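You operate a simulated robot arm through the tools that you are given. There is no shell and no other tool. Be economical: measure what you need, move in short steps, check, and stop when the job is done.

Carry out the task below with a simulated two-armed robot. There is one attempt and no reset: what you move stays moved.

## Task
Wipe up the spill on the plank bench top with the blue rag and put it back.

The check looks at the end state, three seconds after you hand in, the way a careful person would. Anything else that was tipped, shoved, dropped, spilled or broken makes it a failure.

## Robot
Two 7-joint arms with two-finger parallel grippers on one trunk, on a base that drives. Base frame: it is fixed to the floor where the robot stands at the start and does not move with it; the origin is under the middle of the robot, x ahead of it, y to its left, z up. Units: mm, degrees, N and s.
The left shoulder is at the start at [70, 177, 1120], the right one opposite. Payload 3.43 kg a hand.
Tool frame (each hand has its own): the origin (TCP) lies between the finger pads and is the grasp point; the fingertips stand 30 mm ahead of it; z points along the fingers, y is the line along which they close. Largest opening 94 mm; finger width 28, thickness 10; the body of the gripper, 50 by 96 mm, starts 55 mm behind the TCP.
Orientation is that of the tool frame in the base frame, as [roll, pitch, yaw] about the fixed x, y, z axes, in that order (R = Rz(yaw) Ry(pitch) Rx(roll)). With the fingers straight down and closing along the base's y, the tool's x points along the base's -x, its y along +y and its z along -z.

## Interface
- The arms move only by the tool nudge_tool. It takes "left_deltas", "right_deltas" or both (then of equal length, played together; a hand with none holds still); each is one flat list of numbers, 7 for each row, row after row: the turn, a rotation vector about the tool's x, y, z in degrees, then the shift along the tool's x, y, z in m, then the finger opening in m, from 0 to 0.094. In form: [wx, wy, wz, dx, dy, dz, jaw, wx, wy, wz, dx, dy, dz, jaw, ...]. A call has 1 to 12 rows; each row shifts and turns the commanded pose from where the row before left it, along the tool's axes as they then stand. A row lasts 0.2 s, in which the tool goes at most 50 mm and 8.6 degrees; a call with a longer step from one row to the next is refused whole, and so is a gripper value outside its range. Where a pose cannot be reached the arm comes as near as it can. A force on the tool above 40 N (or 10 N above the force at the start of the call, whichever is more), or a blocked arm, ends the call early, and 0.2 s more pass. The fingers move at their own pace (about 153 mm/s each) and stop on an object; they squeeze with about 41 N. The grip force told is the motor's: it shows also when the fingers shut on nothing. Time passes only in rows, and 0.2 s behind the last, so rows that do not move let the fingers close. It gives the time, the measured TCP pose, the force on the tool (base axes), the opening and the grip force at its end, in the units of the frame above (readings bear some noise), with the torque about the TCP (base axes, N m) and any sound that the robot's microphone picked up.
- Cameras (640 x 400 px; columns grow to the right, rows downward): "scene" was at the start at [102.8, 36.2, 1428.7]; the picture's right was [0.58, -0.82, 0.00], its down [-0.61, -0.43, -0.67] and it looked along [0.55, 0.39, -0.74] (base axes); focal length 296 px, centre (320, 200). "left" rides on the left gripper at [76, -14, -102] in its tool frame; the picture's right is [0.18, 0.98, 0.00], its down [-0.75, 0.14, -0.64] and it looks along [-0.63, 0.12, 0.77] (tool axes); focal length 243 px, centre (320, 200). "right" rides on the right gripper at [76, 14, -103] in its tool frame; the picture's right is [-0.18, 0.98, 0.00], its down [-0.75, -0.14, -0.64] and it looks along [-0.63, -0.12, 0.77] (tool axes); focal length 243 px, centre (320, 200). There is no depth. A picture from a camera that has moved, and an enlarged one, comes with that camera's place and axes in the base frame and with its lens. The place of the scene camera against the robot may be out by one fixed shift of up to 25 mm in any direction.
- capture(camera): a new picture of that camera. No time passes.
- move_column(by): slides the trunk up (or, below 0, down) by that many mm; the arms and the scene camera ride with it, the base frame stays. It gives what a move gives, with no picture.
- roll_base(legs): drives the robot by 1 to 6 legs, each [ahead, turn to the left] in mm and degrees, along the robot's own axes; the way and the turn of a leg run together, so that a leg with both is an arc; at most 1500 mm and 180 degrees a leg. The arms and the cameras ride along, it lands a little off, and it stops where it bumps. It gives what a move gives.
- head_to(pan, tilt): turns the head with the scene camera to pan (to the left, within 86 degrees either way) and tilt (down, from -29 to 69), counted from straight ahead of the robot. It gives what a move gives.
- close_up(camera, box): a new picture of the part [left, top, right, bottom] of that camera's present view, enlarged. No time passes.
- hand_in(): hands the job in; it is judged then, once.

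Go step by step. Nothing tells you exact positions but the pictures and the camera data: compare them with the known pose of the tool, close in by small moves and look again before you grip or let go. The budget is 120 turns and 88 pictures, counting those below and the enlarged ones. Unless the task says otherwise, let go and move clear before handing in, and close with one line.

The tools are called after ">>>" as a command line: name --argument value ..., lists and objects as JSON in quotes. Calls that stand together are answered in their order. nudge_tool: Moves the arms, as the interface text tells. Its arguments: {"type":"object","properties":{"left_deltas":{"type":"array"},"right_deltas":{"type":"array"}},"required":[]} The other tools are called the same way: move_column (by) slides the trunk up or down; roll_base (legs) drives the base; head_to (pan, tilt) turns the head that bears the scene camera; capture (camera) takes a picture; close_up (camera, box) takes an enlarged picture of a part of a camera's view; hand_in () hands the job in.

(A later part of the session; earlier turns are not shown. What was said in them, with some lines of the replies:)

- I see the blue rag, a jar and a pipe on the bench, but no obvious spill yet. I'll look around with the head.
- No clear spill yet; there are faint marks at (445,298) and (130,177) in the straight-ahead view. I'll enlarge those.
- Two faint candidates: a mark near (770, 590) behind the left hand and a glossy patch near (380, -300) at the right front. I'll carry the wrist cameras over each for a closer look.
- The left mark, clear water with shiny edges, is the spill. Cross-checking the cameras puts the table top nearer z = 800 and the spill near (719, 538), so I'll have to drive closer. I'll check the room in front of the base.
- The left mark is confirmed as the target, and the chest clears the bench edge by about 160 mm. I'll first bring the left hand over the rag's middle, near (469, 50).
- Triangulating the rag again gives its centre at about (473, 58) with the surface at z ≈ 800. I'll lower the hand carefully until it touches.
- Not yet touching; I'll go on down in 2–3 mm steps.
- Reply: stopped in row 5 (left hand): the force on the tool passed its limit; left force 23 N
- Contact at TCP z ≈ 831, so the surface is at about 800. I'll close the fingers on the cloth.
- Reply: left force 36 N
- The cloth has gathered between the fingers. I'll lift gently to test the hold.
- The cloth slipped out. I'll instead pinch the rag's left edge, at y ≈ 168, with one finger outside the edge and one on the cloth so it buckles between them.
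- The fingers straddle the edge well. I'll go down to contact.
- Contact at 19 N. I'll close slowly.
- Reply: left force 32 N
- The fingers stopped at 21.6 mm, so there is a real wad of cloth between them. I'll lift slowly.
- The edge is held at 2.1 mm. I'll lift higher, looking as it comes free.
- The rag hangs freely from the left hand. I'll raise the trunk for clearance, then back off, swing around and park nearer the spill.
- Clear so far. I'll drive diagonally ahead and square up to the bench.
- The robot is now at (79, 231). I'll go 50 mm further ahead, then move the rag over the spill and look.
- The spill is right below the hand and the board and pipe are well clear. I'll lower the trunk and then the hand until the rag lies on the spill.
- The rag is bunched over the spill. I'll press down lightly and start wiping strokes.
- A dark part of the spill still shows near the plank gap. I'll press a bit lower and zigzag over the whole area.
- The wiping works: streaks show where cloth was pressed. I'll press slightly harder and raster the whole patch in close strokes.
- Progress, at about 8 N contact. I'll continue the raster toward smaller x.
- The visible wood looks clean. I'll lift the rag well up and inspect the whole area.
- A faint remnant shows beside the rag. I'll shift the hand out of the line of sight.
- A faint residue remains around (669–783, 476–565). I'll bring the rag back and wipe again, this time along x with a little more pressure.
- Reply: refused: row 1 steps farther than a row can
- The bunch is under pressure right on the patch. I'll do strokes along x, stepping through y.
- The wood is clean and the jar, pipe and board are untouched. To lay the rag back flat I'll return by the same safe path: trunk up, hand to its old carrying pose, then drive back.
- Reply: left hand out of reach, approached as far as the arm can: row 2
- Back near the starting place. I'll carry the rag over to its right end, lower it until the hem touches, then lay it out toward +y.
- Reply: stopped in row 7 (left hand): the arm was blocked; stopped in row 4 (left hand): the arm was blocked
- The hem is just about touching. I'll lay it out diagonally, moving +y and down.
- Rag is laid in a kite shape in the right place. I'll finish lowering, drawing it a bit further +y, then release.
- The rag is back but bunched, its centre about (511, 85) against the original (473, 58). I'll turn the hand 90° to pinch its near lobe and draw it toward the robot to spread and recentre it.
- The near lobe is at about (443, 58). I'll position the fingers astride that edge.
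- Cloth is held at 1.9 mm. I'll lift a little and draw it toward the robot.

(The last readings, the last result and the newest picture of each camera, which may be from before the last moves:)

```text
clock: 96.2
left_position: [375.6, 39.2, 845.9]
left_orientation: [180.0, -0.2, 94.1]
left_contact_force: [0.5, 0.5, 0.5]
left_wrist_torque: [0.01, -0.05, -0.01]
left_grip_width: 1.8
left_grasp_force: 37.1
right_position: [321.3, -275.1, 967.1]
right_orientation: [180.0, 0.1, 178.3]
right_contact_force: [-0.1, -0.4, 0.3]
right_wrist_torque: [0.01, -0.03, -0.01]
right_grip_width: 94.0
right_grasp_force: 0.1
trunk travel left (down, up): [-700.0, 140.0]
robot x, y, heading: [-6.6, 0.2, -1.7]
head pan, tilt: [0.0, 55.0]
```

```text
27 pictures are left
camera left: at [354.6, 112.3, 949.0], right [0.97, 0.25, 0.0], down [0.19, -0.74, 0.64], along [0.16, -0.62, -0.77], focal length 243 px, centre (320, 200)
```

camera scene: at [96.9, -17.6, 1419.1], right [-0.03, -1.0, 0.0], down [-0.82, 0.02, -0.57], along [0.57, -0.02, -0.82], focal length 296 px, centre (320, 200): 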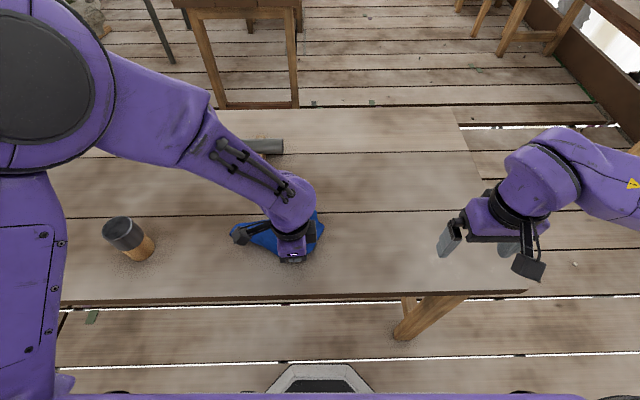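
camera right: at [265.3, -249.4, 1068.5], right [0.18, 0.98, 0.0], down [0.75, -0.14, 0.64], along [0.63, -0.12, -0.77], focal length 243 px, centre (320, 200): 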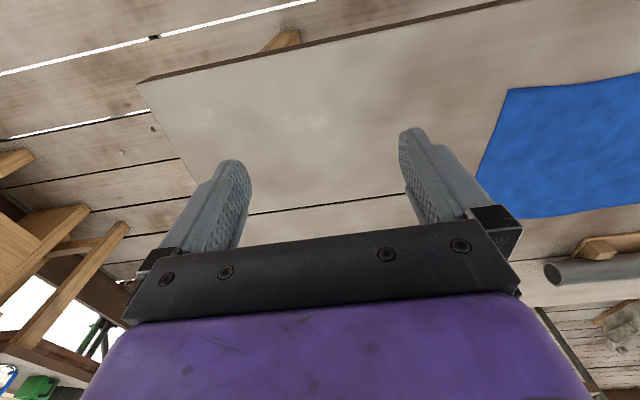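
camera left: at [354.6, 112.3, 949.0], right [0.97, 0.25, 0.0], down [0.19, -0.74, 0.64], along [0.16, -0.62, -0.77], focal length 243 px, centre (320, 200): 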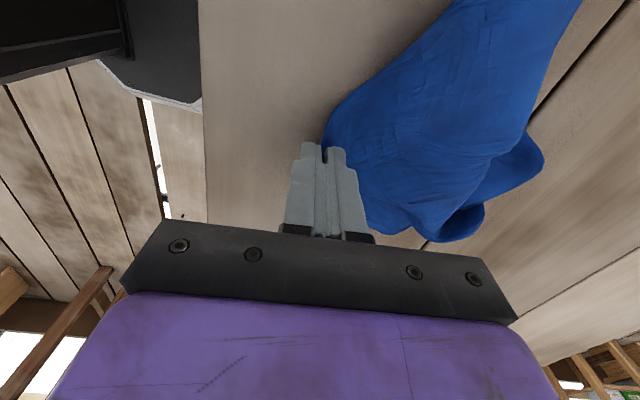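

The lobe came along and the cloth spread. I'll lower, release and lift to see.

>>> nudge_tool --left_deltas '[0, 0, 0, 0, 0.005, 0.009, 0, 0, 0, 0, 0, 0, 0, 0, 0, 0, 0, 0, 0, 0, 0.015, 0, 0, 0, 0, 0, 0, 0.03, 0, 0, 0, 0, 0, -0.015, 0.03, 0, 0, 0, 0, 0, -0.03, 0.04, 0, 0, 0, 0.02, 0, -0.045, 0.06, 0, 0, 0, 0.045, 0, -0.02, 0.06, 0, 0, 0, 0.045, 0, -0.02, 0.06, 0, 0, 0, 0.045, 0, 0, 0.06, 0, 0, 0, 0.045, 0, 0, 0.06]'

>>> capture --camera "scene"

>>> capture --camera "left"

```text
clock: 98.6
left_position: [366.9, 241.7, 967.4]
left_orientation: [179.9, 0.1, 94.0]
left_contact_force: [-0.1, 0.9, -0.1]
left_wrist_torque: [-0.04, -0.02, -0.01]
left_grip_width: 60.2
left_grasp_force: 0.0
right_position: [320.7, -270.5, 967.1]
right_orientation: [-179.9, 0.0, 178.2]
right_contact_force: [0.6, 0.3, 0.7]
right_wrist_torque: [-0.02, 0.0, 0.02]
right_grip_width: 93.9
right_grasp_force: 0.2
trunk travel left (down, up): [-700.0, 140.0]
robot x, y, heading: [-13.3, -2.0, -1.8]
head pan, tilt: [0.0, 55.0]
```

```text
26 pictures are left
camera scene: at [97.4, -11.8, 1419.1], right [-0.03, -1.0, 0.0], down [-0.82, 0.02, -0.57], along [0.57, -0.02, -0.82], focal length 296 px, centre (320, 200)
```

scene: 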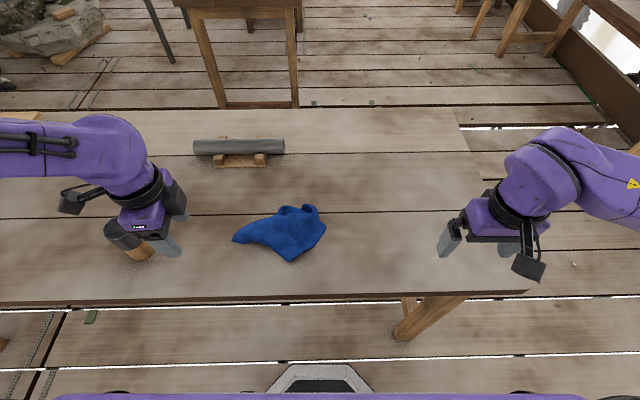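

```text
25 pictures are left
camera left: at [345.4, 316.3, 1070.7], right [0.97, 0.25, 0.0], down [0.19, -0.74, 0.64], along [0.16, -0.62, -0.77], focal length 243 px, centre (320, 200)
```

left: 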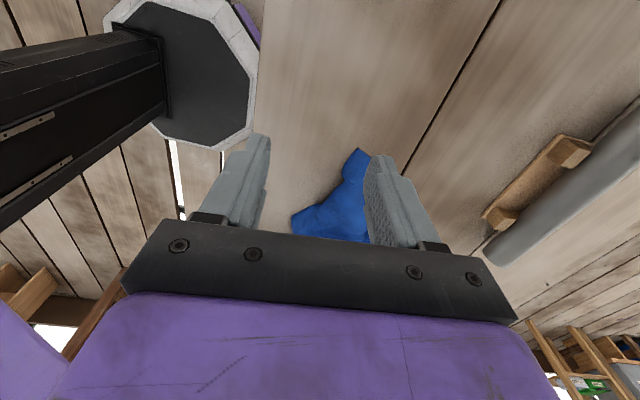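

The rag is better, with its centre near (444, 52) by the same camera that put the original at (469, 50). I'll use the right hand to pull its far-right corner out toward the old corner and flatten it more.

>>> nudge_tool --right_deltas '[0, 0, 0, -0.03, 0.038, 0.01, 0.06, 0, 0, 0, -0.03, 0.038, 0.01, 0.06, 0, 0, 0, -0.03, 0.038, 0.01, 0.06, 0, 0, 0, -0.03, 0.038, 0.01, 0.06, 0, 0, 0, 0, 0, 0, 0.06]'

>>> capture --camera "right"

```text
clock: 99.8
left_position: [367.2, 236.1, 968.8]
left_orientation: [179.9, -0.2, 94.0]
left_contact_force: [-1.3, 0.7, 0.0]
left_wrist_torque: [0.0, 0.02, 0.03]
left_grip_width: 60.0
left_grasp_force: 0.1
right_position: [443.7, -128.3, 928.3]
right_orientation: [179.9, 0.0, 178.4]
right_contact_force: [-0.3, 0.0, 0.2]
right_wrist_torque: [0.0, 0.02, -0.02]
right_grip_width: 60.1
right_grasp_force: 0.1
trunk travel left (down, up): [-700.0, 140.0]
robot x, y, heading: [-12.0, -6.2, -1.5]
head pan, tilt: [0.0, 55.0]
```

```text
24 pictures are left
camera right: at [368.1, -113.5, 1030.4], right [0.21, 0.98, 0.0], down [0.75, -0.17, 0.64], along [0.63, -0.13, -0.77], focal length 243 px, centre (320, 200)
```

right: 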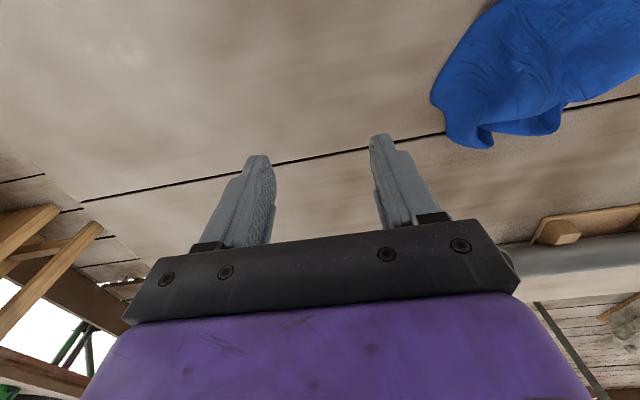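

Far-right corner at about (500, 0). I'll straddle its edge with the right hand and pinch.

>>> nudge_tool --right_deltas '[0, 0, 0, -0.014, 0.041, 0.012, 0.06, 0, 0, 0, -0.014, 0.041, 0.012, 0.06, 0, 0, 0, -0.014, 0.041, 0.012, 0.06, 0, 0, 0, 0, 0, 0.03, 0.06, 0, 0, 0, 0, 0, 0.018, 0.06, 0, 0, 0, 0, 0, 0.006, 0.06, 0, 0, 0, 0, 0, 0.003, 0.06]'

>>> capture --camera "right"

```text
clock: 101.4
left_position: [365.2, 236.5, 969.7]
left_orientation: [179.8, -0.2, 94.0]
left_contact_force: [0.4, 0.2, 0.2]
left_wrist_torque: [0.01, -0.01, -0.03]
left_grip_width: 60.0
left_grasp_force: 0.1
right_position: [492.3, -5.4, 834.9]
right_orientation: [179.8, 0.2, 178.3]
right_contact_force: [-0.7, -0.8, 10.7]
right_wrist_torque: [0.38, 0.08, 0.04]
right_grip_width: 59.7
right_grasp_force: 0.1
trunk travel left (down, up): [-700.0, 140.0]
robot x, y, heading: [-13.0, -5.6, -1.7]
head pan, tilt: [0.0, 55.0]
```

```text
23 pictures are left
camera right: at [416.1, 10.4, 937.4], right [0.21, 0.98, 0.0], down [0.75, -0.17, 0.64], along [0.63, -0.13, -0.77], focal length 243 px, centre (320, 200)
```

right: 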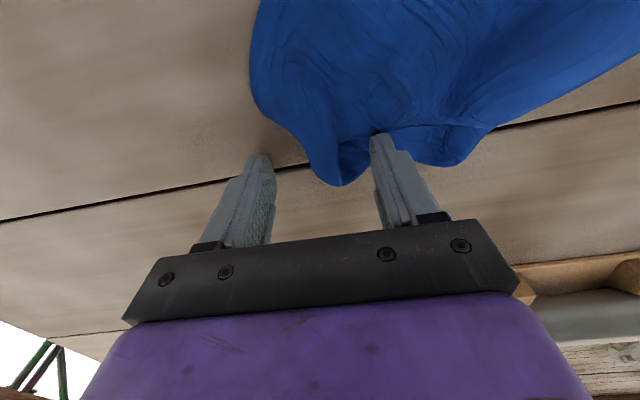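

The corner lies between the fingers. Close, lift slightly and draw it outward.

>>> nudge_tool --right_deltas '[0, 0, 0, 0, 0, 0, 0.045, 0, 0, 0, 0, 0, 0, 0.03, 0, 0, 0, 0, 0, 0, 0.015, 0, 0, 0, 0, 0, 0, 0, 0, 0, 0, 0, 0, 0, 0, 0, 0, 0, 0, 0, -0.01, 0, 0, 0, 0, -0.015, -0.012, 0, 0, 0, 0, 0, -0.015, -0.012, 0, 0, 0, 0, 0, -0.015, -0.012, 0, 0, 0, 0, 0, -0.015, -0.012, 0, 0]'

>>> capture --camera "right"

>>> capture --camera "scene"

```text
clock: 103.6
left_position: [365.9, 236.5, 969.1]
left_orientation: [-180.0, -0.2, 94.1]
left_contact_force: [0.0, 0.8, -0.1]
left_wrist_torque: [0.03, 0.03, 0.0]
left_grip_width: 60.0
left_grasp_force: 0.1
right_position: [551.5, -54.3, 844.7]
right_orientation: [180.0, -0.1, 178.3]
right_contact_force: [0.0, -0.4, 0.0]
right_wrist_torque: [0.01, -0.02, -0.01]
right_grip_width: 2.6
right_grasp_force: 37.4
trunk travel left (down, up): [-700.0, 140.0]
robot x, y, heading: [-13.1, -6.4, -1.6]
head pan, tilt: [0.0, 55.0]
```

```text
22 pictures are left
camera right: at [476.2, -39.2, 945.4], right [0.21, 0.98, 0.0], down [0.75, -0.16, 0.64], along [0.63, -0.14, -0.77], focal length 243 px, centre (320, 200)
```

right: 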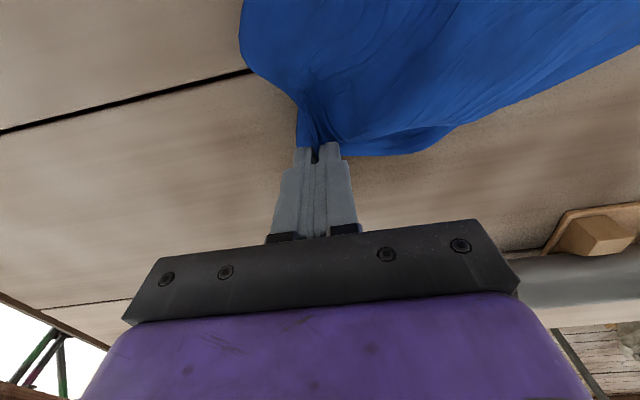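

```text
21 pictures are left
camera scene: at [98.1, -17.1, 1419.0], right [-0.03, -1.0, 0.0], down [-0.82, 0.02, -0.57], along [0.57, -0.02, -0.82], focal length 296 px, centre (320, 200)
```

scene: 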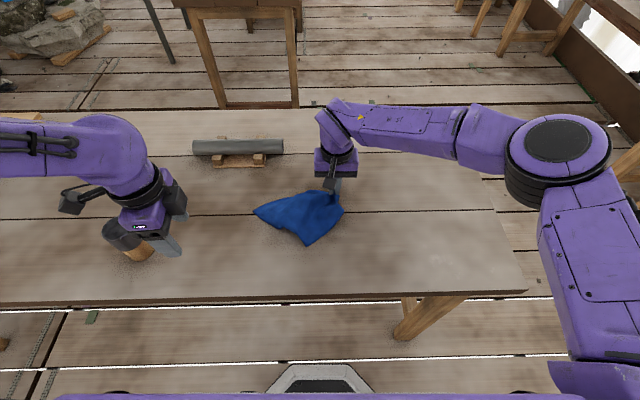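

The corner came out nicely. While the right hand holds it, I'll fetch the left tip, near (501, 130), with the left hand and pull it out.

>>> nudge_tool --left_deltas '[0, 0, 0, -0.025, 0.032, 0, 0.07, 0, 0, 0, -0.025, 0.032, 0, 0.07, 0, 0, 0, -0.025, 0.032, 0.02, 0.07, 0, 0, 0, -0.025, 0.032, 0.02, 0.07, 0, 0, 0, 0, 0, 0.02, 0.07, 0, 0, 0, 0, 0, 0, 0.07]'

>>> capture --camera "left"

```text
clock: 105.0
left_position: [502.2, 146.8, 905.5]
left_orientation: [179.9, -0.2, 94.0]
left_contact_force: [0.2, -0.2, -0.3]
left_wrist_torque: [0.0, 0.02, -0.02]
left_grip_width: 70.0
left_grasp_force: 0.0
right_position: [551.8, -54.1, 844.6]
right_orientation: [179.9, 0.0, 178.3]
right_contact_force: [0.0, -0.4, 0.4]
right_wrist_torque: [0.02, 0.0, 0.02]
right_grip_width: 2.6
right_grasp_force: 37.2
trunk travel left (down, up): [-700.0, 140.0]
robot x, y, heading: [-14.4, -5.0, -1.6]
head pan, tilt: [0.0, 55.0]
```

```text
20 pictures are left
camera left: at [481.1, 221.3, 1008.6], right [0.97, 0.25, 0.0], down [0.19, -0.74, 0.64], along [0.16, -0.62, -0.77], focal length 243 px, centre (320, 200)
```

left: 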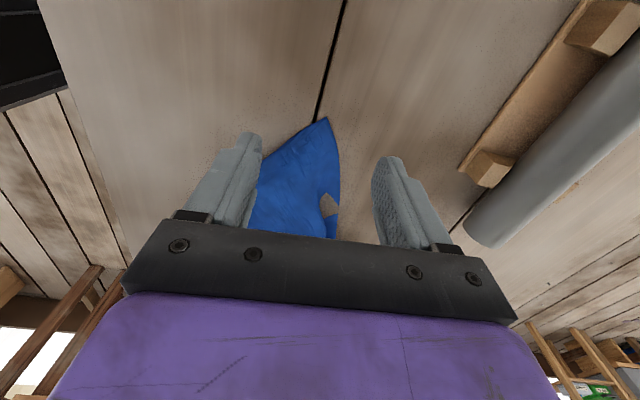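

>>> nudge_tool --left_deltas '[0, 0, 0, -0.014, -0.002, 0.03, 0.07, 0, 0, 0, -0.012, -0.002, 0.025, 0.07, 0, 0, 0, 0, 0, 0.01, 0.07, 0, 0, 0, 0, 0, 0.005, 0.07, 0, 0, 0, 0, 0, 0.002, 0.07, 0, 0, 0, 0, 0, 0, 0.05, 0, 0, 0, 0, 0, 0, 0.035, 0, 0, 0, 0, 0, 0, 0.02, 0, 0, 0, 0, 0, 0, 0.005, 0, 0, 0, 0, 0, 0, 0, 0, 0, 0, 0, 0, 0, 0]'

>>> capture --camera "left"

```text
clock: 107.4
left_position: [500.8, 120.8, 834.6]
left_orientation: [179.9, -0.1, 94.0]
left_contact_force: [-0.3, -0.3, 0.0]
left_wrist_torque: [-0.01, 0.0, -0.05]
left_grip_width: 2.1
left_grasp_force: 37.1
right_position: [552.0, -53.7, 844.2]
right_orientation: [-180.0, 0.0, 178.3]
right_contact_force: [-0.4, -0.1, 1.3]
right_wrist_torque: [0.03, 0.0, 0.02]
right_grip_width: 2.8
right_grasp_force: 37.5
trunk travel left (down, up): [-700.0, 140.0]
robot x, y, heading: [-14.6, -5.7, -1.5]
head pan, tilt: [0.0, 55.0]
```

```text
19 pictures are left
camera left: at [479.9, 196.2, 938.0], right [0.97, 0.25, 0.0], down [0.19, -0.74, 0.64], along [0.16, -0.62, -0.77], focal length 243 px, centre (320, 200)
```

left: 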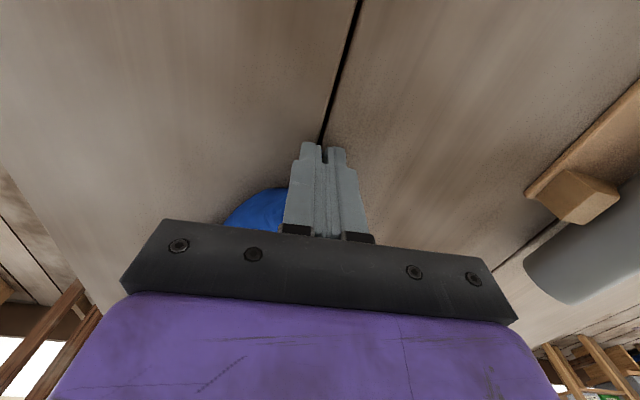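

Both corners held. I'll gently stretch the cloth, left hand toward +y.

>>> nudge_tool --left_deltas '[0, 0, 0, 0, 0, -0.01, 0, 0, 0, 0, 0.013, -0.004, 0, 0, 0, 0, 0, 0.013, -0.004, 0, 0, 0, 0, 0, 0.013, -0.004, 0, 0, 0, 0, 0, 0.013, -0.004, 0, 0, 0, 0, 0, 0.01, -0.003, 0, 0, 0, 0, 0, 0, 0, 0, 0]'

>>> capture --camera "scene"

```text
clock: 109.0
left_position: [476.3, 182.5, 846.2]
left_orientation: [179.9, -0.1, 94.0]
left_contact_force: [0.1, -3.6, -0.5]
left_wrist_torque: [-0.1, -0.01, 0.03]
left_grip_width: 1.9
left_grasp_force: 36.7
right_position: [550.1, -54.6, 842.5]
right_orientation: [179.9, 0.0, 178.3]
right_contact_force: [-0.6, 3.5, 0.7]
right_wrist_torque: [0.12, 0.05, -0.12]
right_grip_width: 2.4
right_grasp_force: 37.3
trunk travel left (down, up): [-700.0, 140.0]
robot x, y, heading: [-11.5, -2.7, -1.4]
head pan, tilt: [0.0, 55.0]
```

```text
18 pictures are left
camera scene: at [97.8, -17.1, 1419.0], right [-0.03, -1.0, 0.0], down [-0.82, 0.02, -0.57], along [0.57, -0.02, -0.82], focal length 296 px, centre (320, 200)
```

scene: 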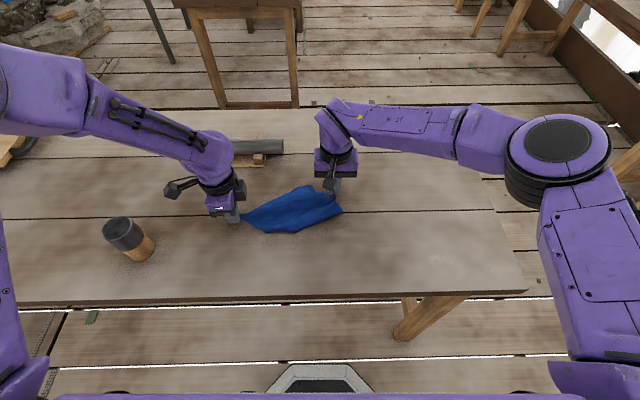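

It is taut at 3.6 N. I'll lower both hands, release and lift clear.

>>> nudge_tool --left_deltas '[0, 0, 0, -0.003, 0, 0.009, 0, 0, 0, 0, 0, 0, 0, 0.02, 0, 0, 0, 0, 0, 0, 0.035, 0, 0, 0, 0, 0, -0.015, 0.035, 0, 0, 0, 0, 0, -0.03, 0.05, 0, 0, 0, 0.01, -0.01, -0.04, 0.06, 0, 0, 0, 0.02, -0.02, -0.03, 0.06]' --right_deltas '[0, 0, 0, 0, 0.003, 0.008, 0, 0, 0, 0, 0, 0, 0, 0.02, 0, 0, 0, 0, 0, 0, 0.035, 0, 0, 0, 0, 0, -0.015, 0.035, 0, 0, 0, 0, 0, -0.03, 0.05, 0, 0, 0, 0.02, -0.03, -0.03, 0.06, 0, 0, 0, 0.02, -0.04, -0.02, 0.06]'

>>> nudge_tool --right_deltas '[0, 0, 0, 0.025, -0.04, 0, 0.06, 0, 0, 0, 0.03, -0.04, 0, 0.06, 0, 0, 0, 0.03, -0.04, 0, 0.06, 0, 0, 0, 0.03, -0.04, 0, 0.06]'

>>> capture --camera "scene"

>>> close_up --camera "scene" --box '[200, 150, 400, 275]'

```text
clock: 110.6
left_position: [442.3, 204.0, 953.5]
left_orientation: [179.6, -0.2, 94.0]
left_contact_force: [-1.1, 0.1, 0.1]
left_wrist_torque: [-0.02, -0.01, 0.03]
left_grip_width: 59.8
left_grasp_force: 0.0
right_position: [504.6, -122.1, 935.1]
right_orientation: [179.7, 0.3, 178.4]
right_contact_force: [0.4, -0.5, 0.6]
right_wrist_torque: [0.02, -0.04, -0.01]
right_grip_width: 60.0
right_grasp_force: 0.1
trunk travel left (down, up): [-700.0, 140.0]
robot x, y, heading: [-14.8, -5.0, -1.2]
head pan, tilt: [0.0, 55.0]
```

```text
clock: 111.6
left_position: [443.8, 203.2, 953.9]
left_orientation: [179.8, -0.2, 93.9]
left_contact_force: [-0.3, -0.2, 0.1]
left_wrist_torque: [0.01, 0.02, -0.03]
left_grip_width: 60.2
left_grasp_force: 0.0
right_position: [385.2, -280.2, 930.8]
right_orientation: [179.7, 0.0, 178.3]
right_contact_force: [-0.7, -0.5, 0.2]
right_wrist_torque: [0.0, -0.02, 0.01]
right_grip_width: 60.1
right_grasp_force: 0.0
trunk travel left (down, up): [-700.0, 140.0]
robot x, y, heading: [-8.2, -2.5, -1.7]
head pan, tilt: [0.0, 55.0]
```

```text
17 pictures are left
camera scene: at [94.9, -20.1, 1419.3], right [-0.03, -1.0, 0.0], down [-0.82, 0.02, -0.58], along [0.57, -0.01, -0.82], focal length 296 px, centre (320, 200)
```

scene: 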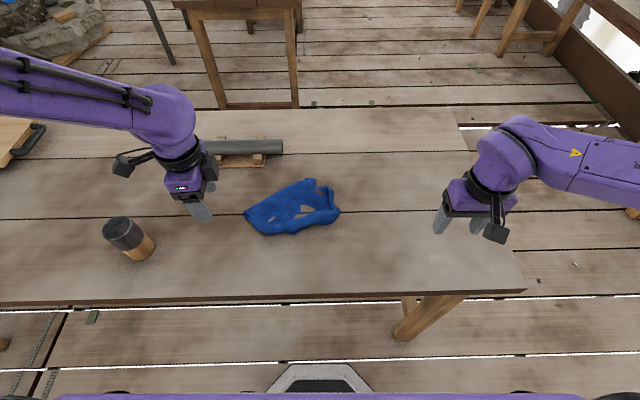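

```text
3.20 times, centred on (300, 212) of scene
camera zoom: at [94.9, -20.1, 1419.3], right [-0.03, -1.0, 0.0], down [-0.82, 0.02, -0.58], along [0.57, -0.01, -0.82], focal length 946 px, centre (384, 160)
```

zoom: 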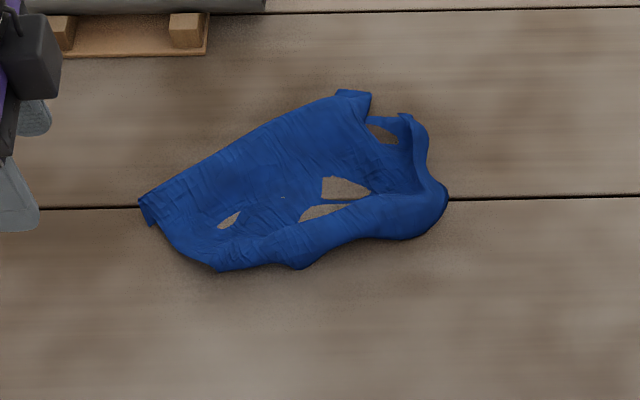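

Flatter now, but its centre is about 26 mm too far. One more near-edge pull with the left hand should recentre and open it.

>>> nudge_tool --left_deltas '[0, 0, 0, -0.038, -0.005, 0.008, 0.06, 0, 0, 0, -0.038, -0.005, 0.008, 0.06, 0, 0, 0, -0.038, -0.005, 0.008, 0.06, 0, 0, 0, -0.038, -0.005, 0.008, 0.06, 0, 0, 0, 0, 0, 0.04, 0.06, 0, 0, 0, 0, 0, 0.025, 0.06, 0, 0, 0, 0, 0, 0, 0.06]'

>>> capture --camera "left"

```text
clock: 113.2
left_position: [437.5, 53.3, 853.1]
left_orientation: [179.9, -0.2, 94.0]
left_contact_force: [-0.2, 0.3, -0.2]
left_wrist_torque: [-0.02, 0.0, -0.01]
left_grip_width: 60.4
left_grasp_force: 0.0
right_position: [387.7, -278.5, 929.3]
right_orientation: [179.9, 0.0, 178.4]
right_contact_force: [-0.3, 0.8, 0.1]
right_wrist_torque: [0.02, -0.01, 0.0]
right_grip_width: 60.0
right_grasp_force: 0.1
trunk travel left (down, up): [-700.0, 140.0]
robot x, y, heading: [-14.3, 0.2, -1.5]
head pan, tilt: [0.0, 55.0]
```

```text
15 pictures are left
camera left: at [416.2, 127.1, 956.8], right [0.97, 0.25, 0.0], down [0.19, -0.74, 0.64], along [0.16, -0.62, -0.77], focal length 243 px, centre (320, 200)
```

left: 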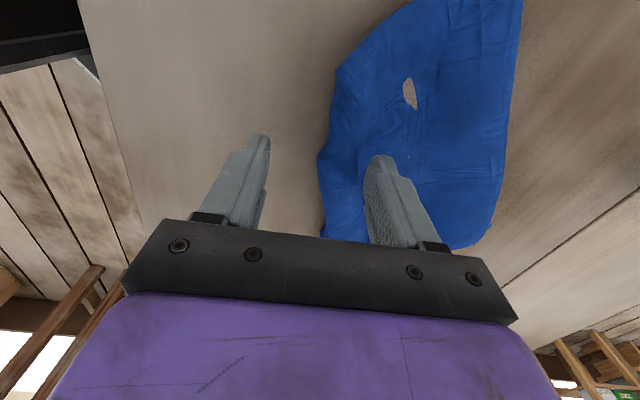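

>>> nudge_tool --left_deltas '[0, 0, 0, 0, 0.006, 0.01, 0.06, 0, 0, 0, 0, 0, 0.006, 0.06, 0, 0, 0, 0, 0, 0.003, 0.06, 0, 0, 0, 0, 0, 0, 0.045, 0, 0, 0, 0, 0, 0, 0.03, 0, 0, 0, 0, 0, 0, 0.015, 0, 0, 0, 0, 0, 0, 0, 0, 0, 0, 0, 0, 0, 0, 0, 0, 0, 0, -0.018, -0.008, 0, 0, 0, 0, 0, -0.018, 0, 0, 0, 0, 0, 0, -0.018, 0, 0, 0, 0, 0, 0, 0, 0.006, 0]'

>>> capture --camera "left"

```text
clock: 115.8
left_position: [388.3, 50.1, 836.7]
left_orientation: [179.9, -0.2, 94.0]
left_contact_force: [-0.3, -0.5, -0.7]
left_wrist_torque: [0.0, 0.03, 0.0]
left_grip_width: 2.7
left_grasp_force: 36.9
right_position: [387.7, -278.1, 930.0]
right_orientation: [179.9, -0.1, 178.3]
right_contact_force: [0.1, -0.4, -0.1]
right_wrist_torque: [-0.04, 0.01, -0.01]
right_grip_width: 60.2
right_grasp_force: 0.1
trunk travel left (down, up): [-700.0, 140.0]
robot x, y, heading: [-13.9, -7.0, -1.8]
head pan, tilt: [0.0, 55.0]
```

```text
14 pictures are left
camera left: at [368.0, 124.8, 940.1], right [0.97, 0.25, 0.0], down [0.19, -0.74, 0.64], along [0.16, -0.62, -0.77], focal length 243 px, centre (320, 200)
```

left: 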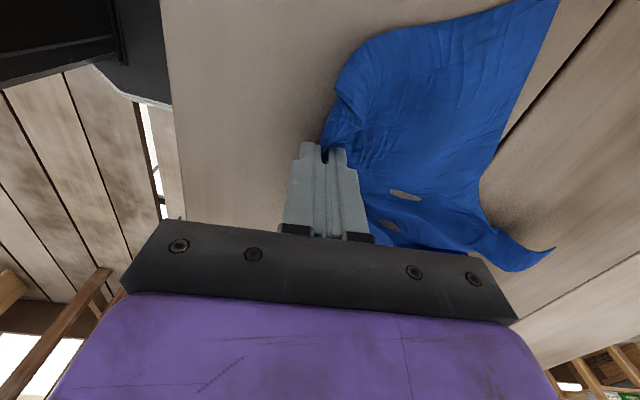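

Good: the cloth opened out. I'll release, rise, and move the left hand clear.

>>> nudge_tool --left_deltas '[0, 0, 0, 0, 0.002, 0, 0.015, 0, 0, 0, 0, 0, 0, 0.03, 0, 0, 0, 0, 0, 0, 0.035, 0, 0, 0, 0, 0, -0.015, 0.035, 0, 0, 0, 0, 0, -0.03, 0.05, 0, 0, 0, 0, 0, -0.04, 0.06, 0, 0, 0, 0.02, 0, -0.04, 0.06, 0, 0, 0, 0.045, 0, -0.02, 0.06, 0, 0, 0, 0.045, 0, -0.02, 0.06, 0, 0, 0, 0.045, 0, 0, 0.06, 0, 0, 0, 0.045, 0, 0, 0.06]'

>>> capture --camera "scene"

>>> close_up --camera "scene" --box '[200, 150, 400, 275]'

```text
clock: 118.2
left_position: [377.1, 257.1, 1000.6]
left_orientation: [179.9, 0.0, 94.0]
left_contact_force: [0.2, 0.6, 0.5]
left_wrist_torque: [-0.03, 0.0, 0.01]
left_grip_width: 59.9
left_grasp_force: 0.1
right_position: [387.2, -274.4, 930.6]
right_orientation: [-179.8, 0.0, 178.3]
right_contact_force: [-0.1, 0.5, -0.3]
right_wrist_torque: [-0.02, 0.01, 0.01]
right_grip_width: 59.9
right_grasp_force: 0.0
trunk travel left (down, up): [-700.0, 140.0]
robot x, y, heading: [-13.4, -5.9, -1.4]
head pan, tilt: [0.0, 55.0]
```

```text
13 pictures are left
camera scene: at [98.0, -9.9, 1419.1], right [-0.03, -1.0, 0.01], down [-0.82, 0.02, -0.57], along [0.57, -0.02, -0.82], focal length 296 px, centre (320, 200)
```

scene: 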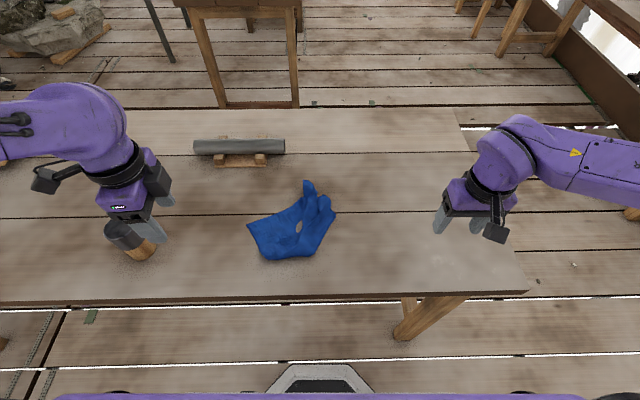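

```text
3.20 times, centred on (300, 212) of scene
camera zoom: at [98.0, -9.9, 1419.1], right [-0.03, -1.0, 0.01], down [-0.82, 0.02, -0.57], along [0.57, -0.02, -0.82], focal length 946 px, centre (384, 160)
```

zoom: 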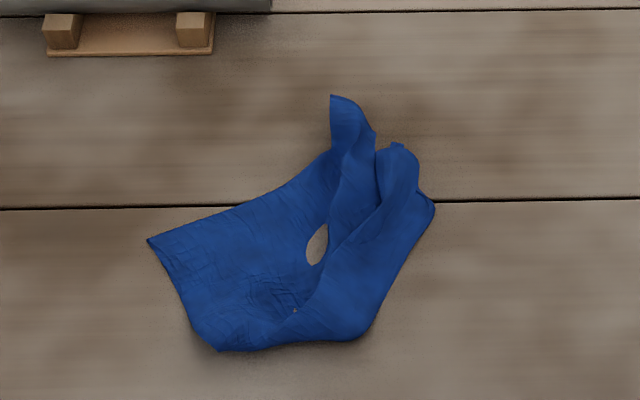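

The rag now lies back within its old outline. I'll raise both hands clear and make a last check of the jar, the rag and the wiped spot.

>>> nudge_tool --left_deltas '[0, 0, 0, 0, 0, -0.04, 0.06, 0, 0, 0, 0, 0, -0.04, 0.06, 0, 0, 0, 0, 0, -0.03, 0.06, 0, 0, 0, 0, 0, 0, 0.06]' --right_deltas '[0, 0, 0, 0, 0, -0.03, 0.06, 0, 0, 0, 0, 0, -0.03, 0.06, 0, 0, 0, 0, 0, -0.01, 0.06, 0, 0, 0, 0, 0, 0, 0.06]'

>>> head_to --pan 20 --tilt 48

>>> capture --camera "scene"

```text
clock: 119.2
left_position: [374.3, 250.1, 1110.6]
left_orientation: [-180.0, -0.1, 94.0]
left_contact_force: [-0.3, 0.2, 0.6]
left_wrist_torque: [-0.05, -0.02, 0.02]
left_grip_width: 60.1
left_grasp_force: 0.1
right_position: [388.9, -277.6, 1000.0]
right_orientation: [180.0, 0.0, 178.3]
right_contact_force: [0.2, 0.5, 0.2]
right_wrist_torque: [0.03, -0.03, -0.01]
right_grip_width: 60.0
right_grasp_force: 0.0
trunk travel left (down, up): [-700.0, 140.0]
robot x, y, heading: [-12.9, -2.3, -1.6]
head pan, tilt: [0.0, 55.0]
```

```text
clock: 120.1
left_position: [373.2, 248.0, 1111.7]
left_orientation: [179.9, -0.2, 94.1]
left_contact_force: [-0.8, 0.1, -0.2]
left_wrist_torque: [0.02, 0.01, -0.01]
left_grip_width: 60.0
left_grasp_force: 0.0
right_position: [388.5, -278.0, 1000.4]
right_orientation: [179.8, 0.1, 178.3]
right_contact_force: [-0.1, 0.6, 0.0]
right_wrist_torque: [-0.03, 0.0, 0.01]
right_grip_width: 60.1
right_grasp_force: 0.0
trunk travel left (down, up): [-700.0, 140.0]
robot x, y, heading: [-10.5, -0.2, -1.7]
head pan, tilt: [20.0, 48.0]
```

```text
11 pictures are left
camera scene: at [100.4, 9.5, 1428.3], right [0.31, -0.95, 0.0], down [-0.71, -0.23, -0.67], along [0.63, 0.21, -0.74], focal length 296 px, centre (320, 200)
```

scene: 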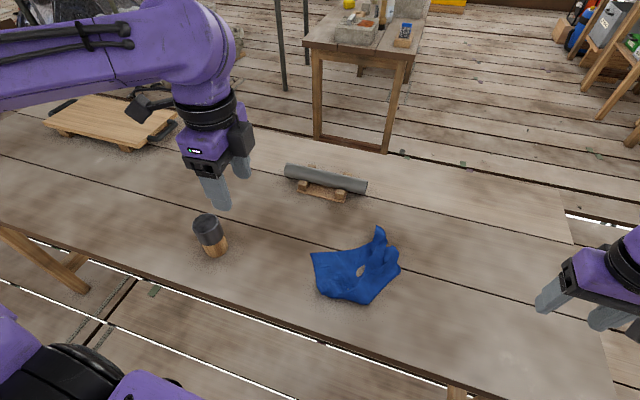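

The jar, pipe and board stand as they were. The spill was clean at the last close look, the rag is back in place, and both hands are clear, so I'm handing in.

>>> hand_in

```text
The job is handed in.
```

I wiped up the spill with the blue rag and put the rag back in its old place on the bench. It lies slightly folded instead of flat, with its middle about 25 mm nearer the robot than before. The wood looked clean in the last close picture, and the jar, pipe and board were not touched.
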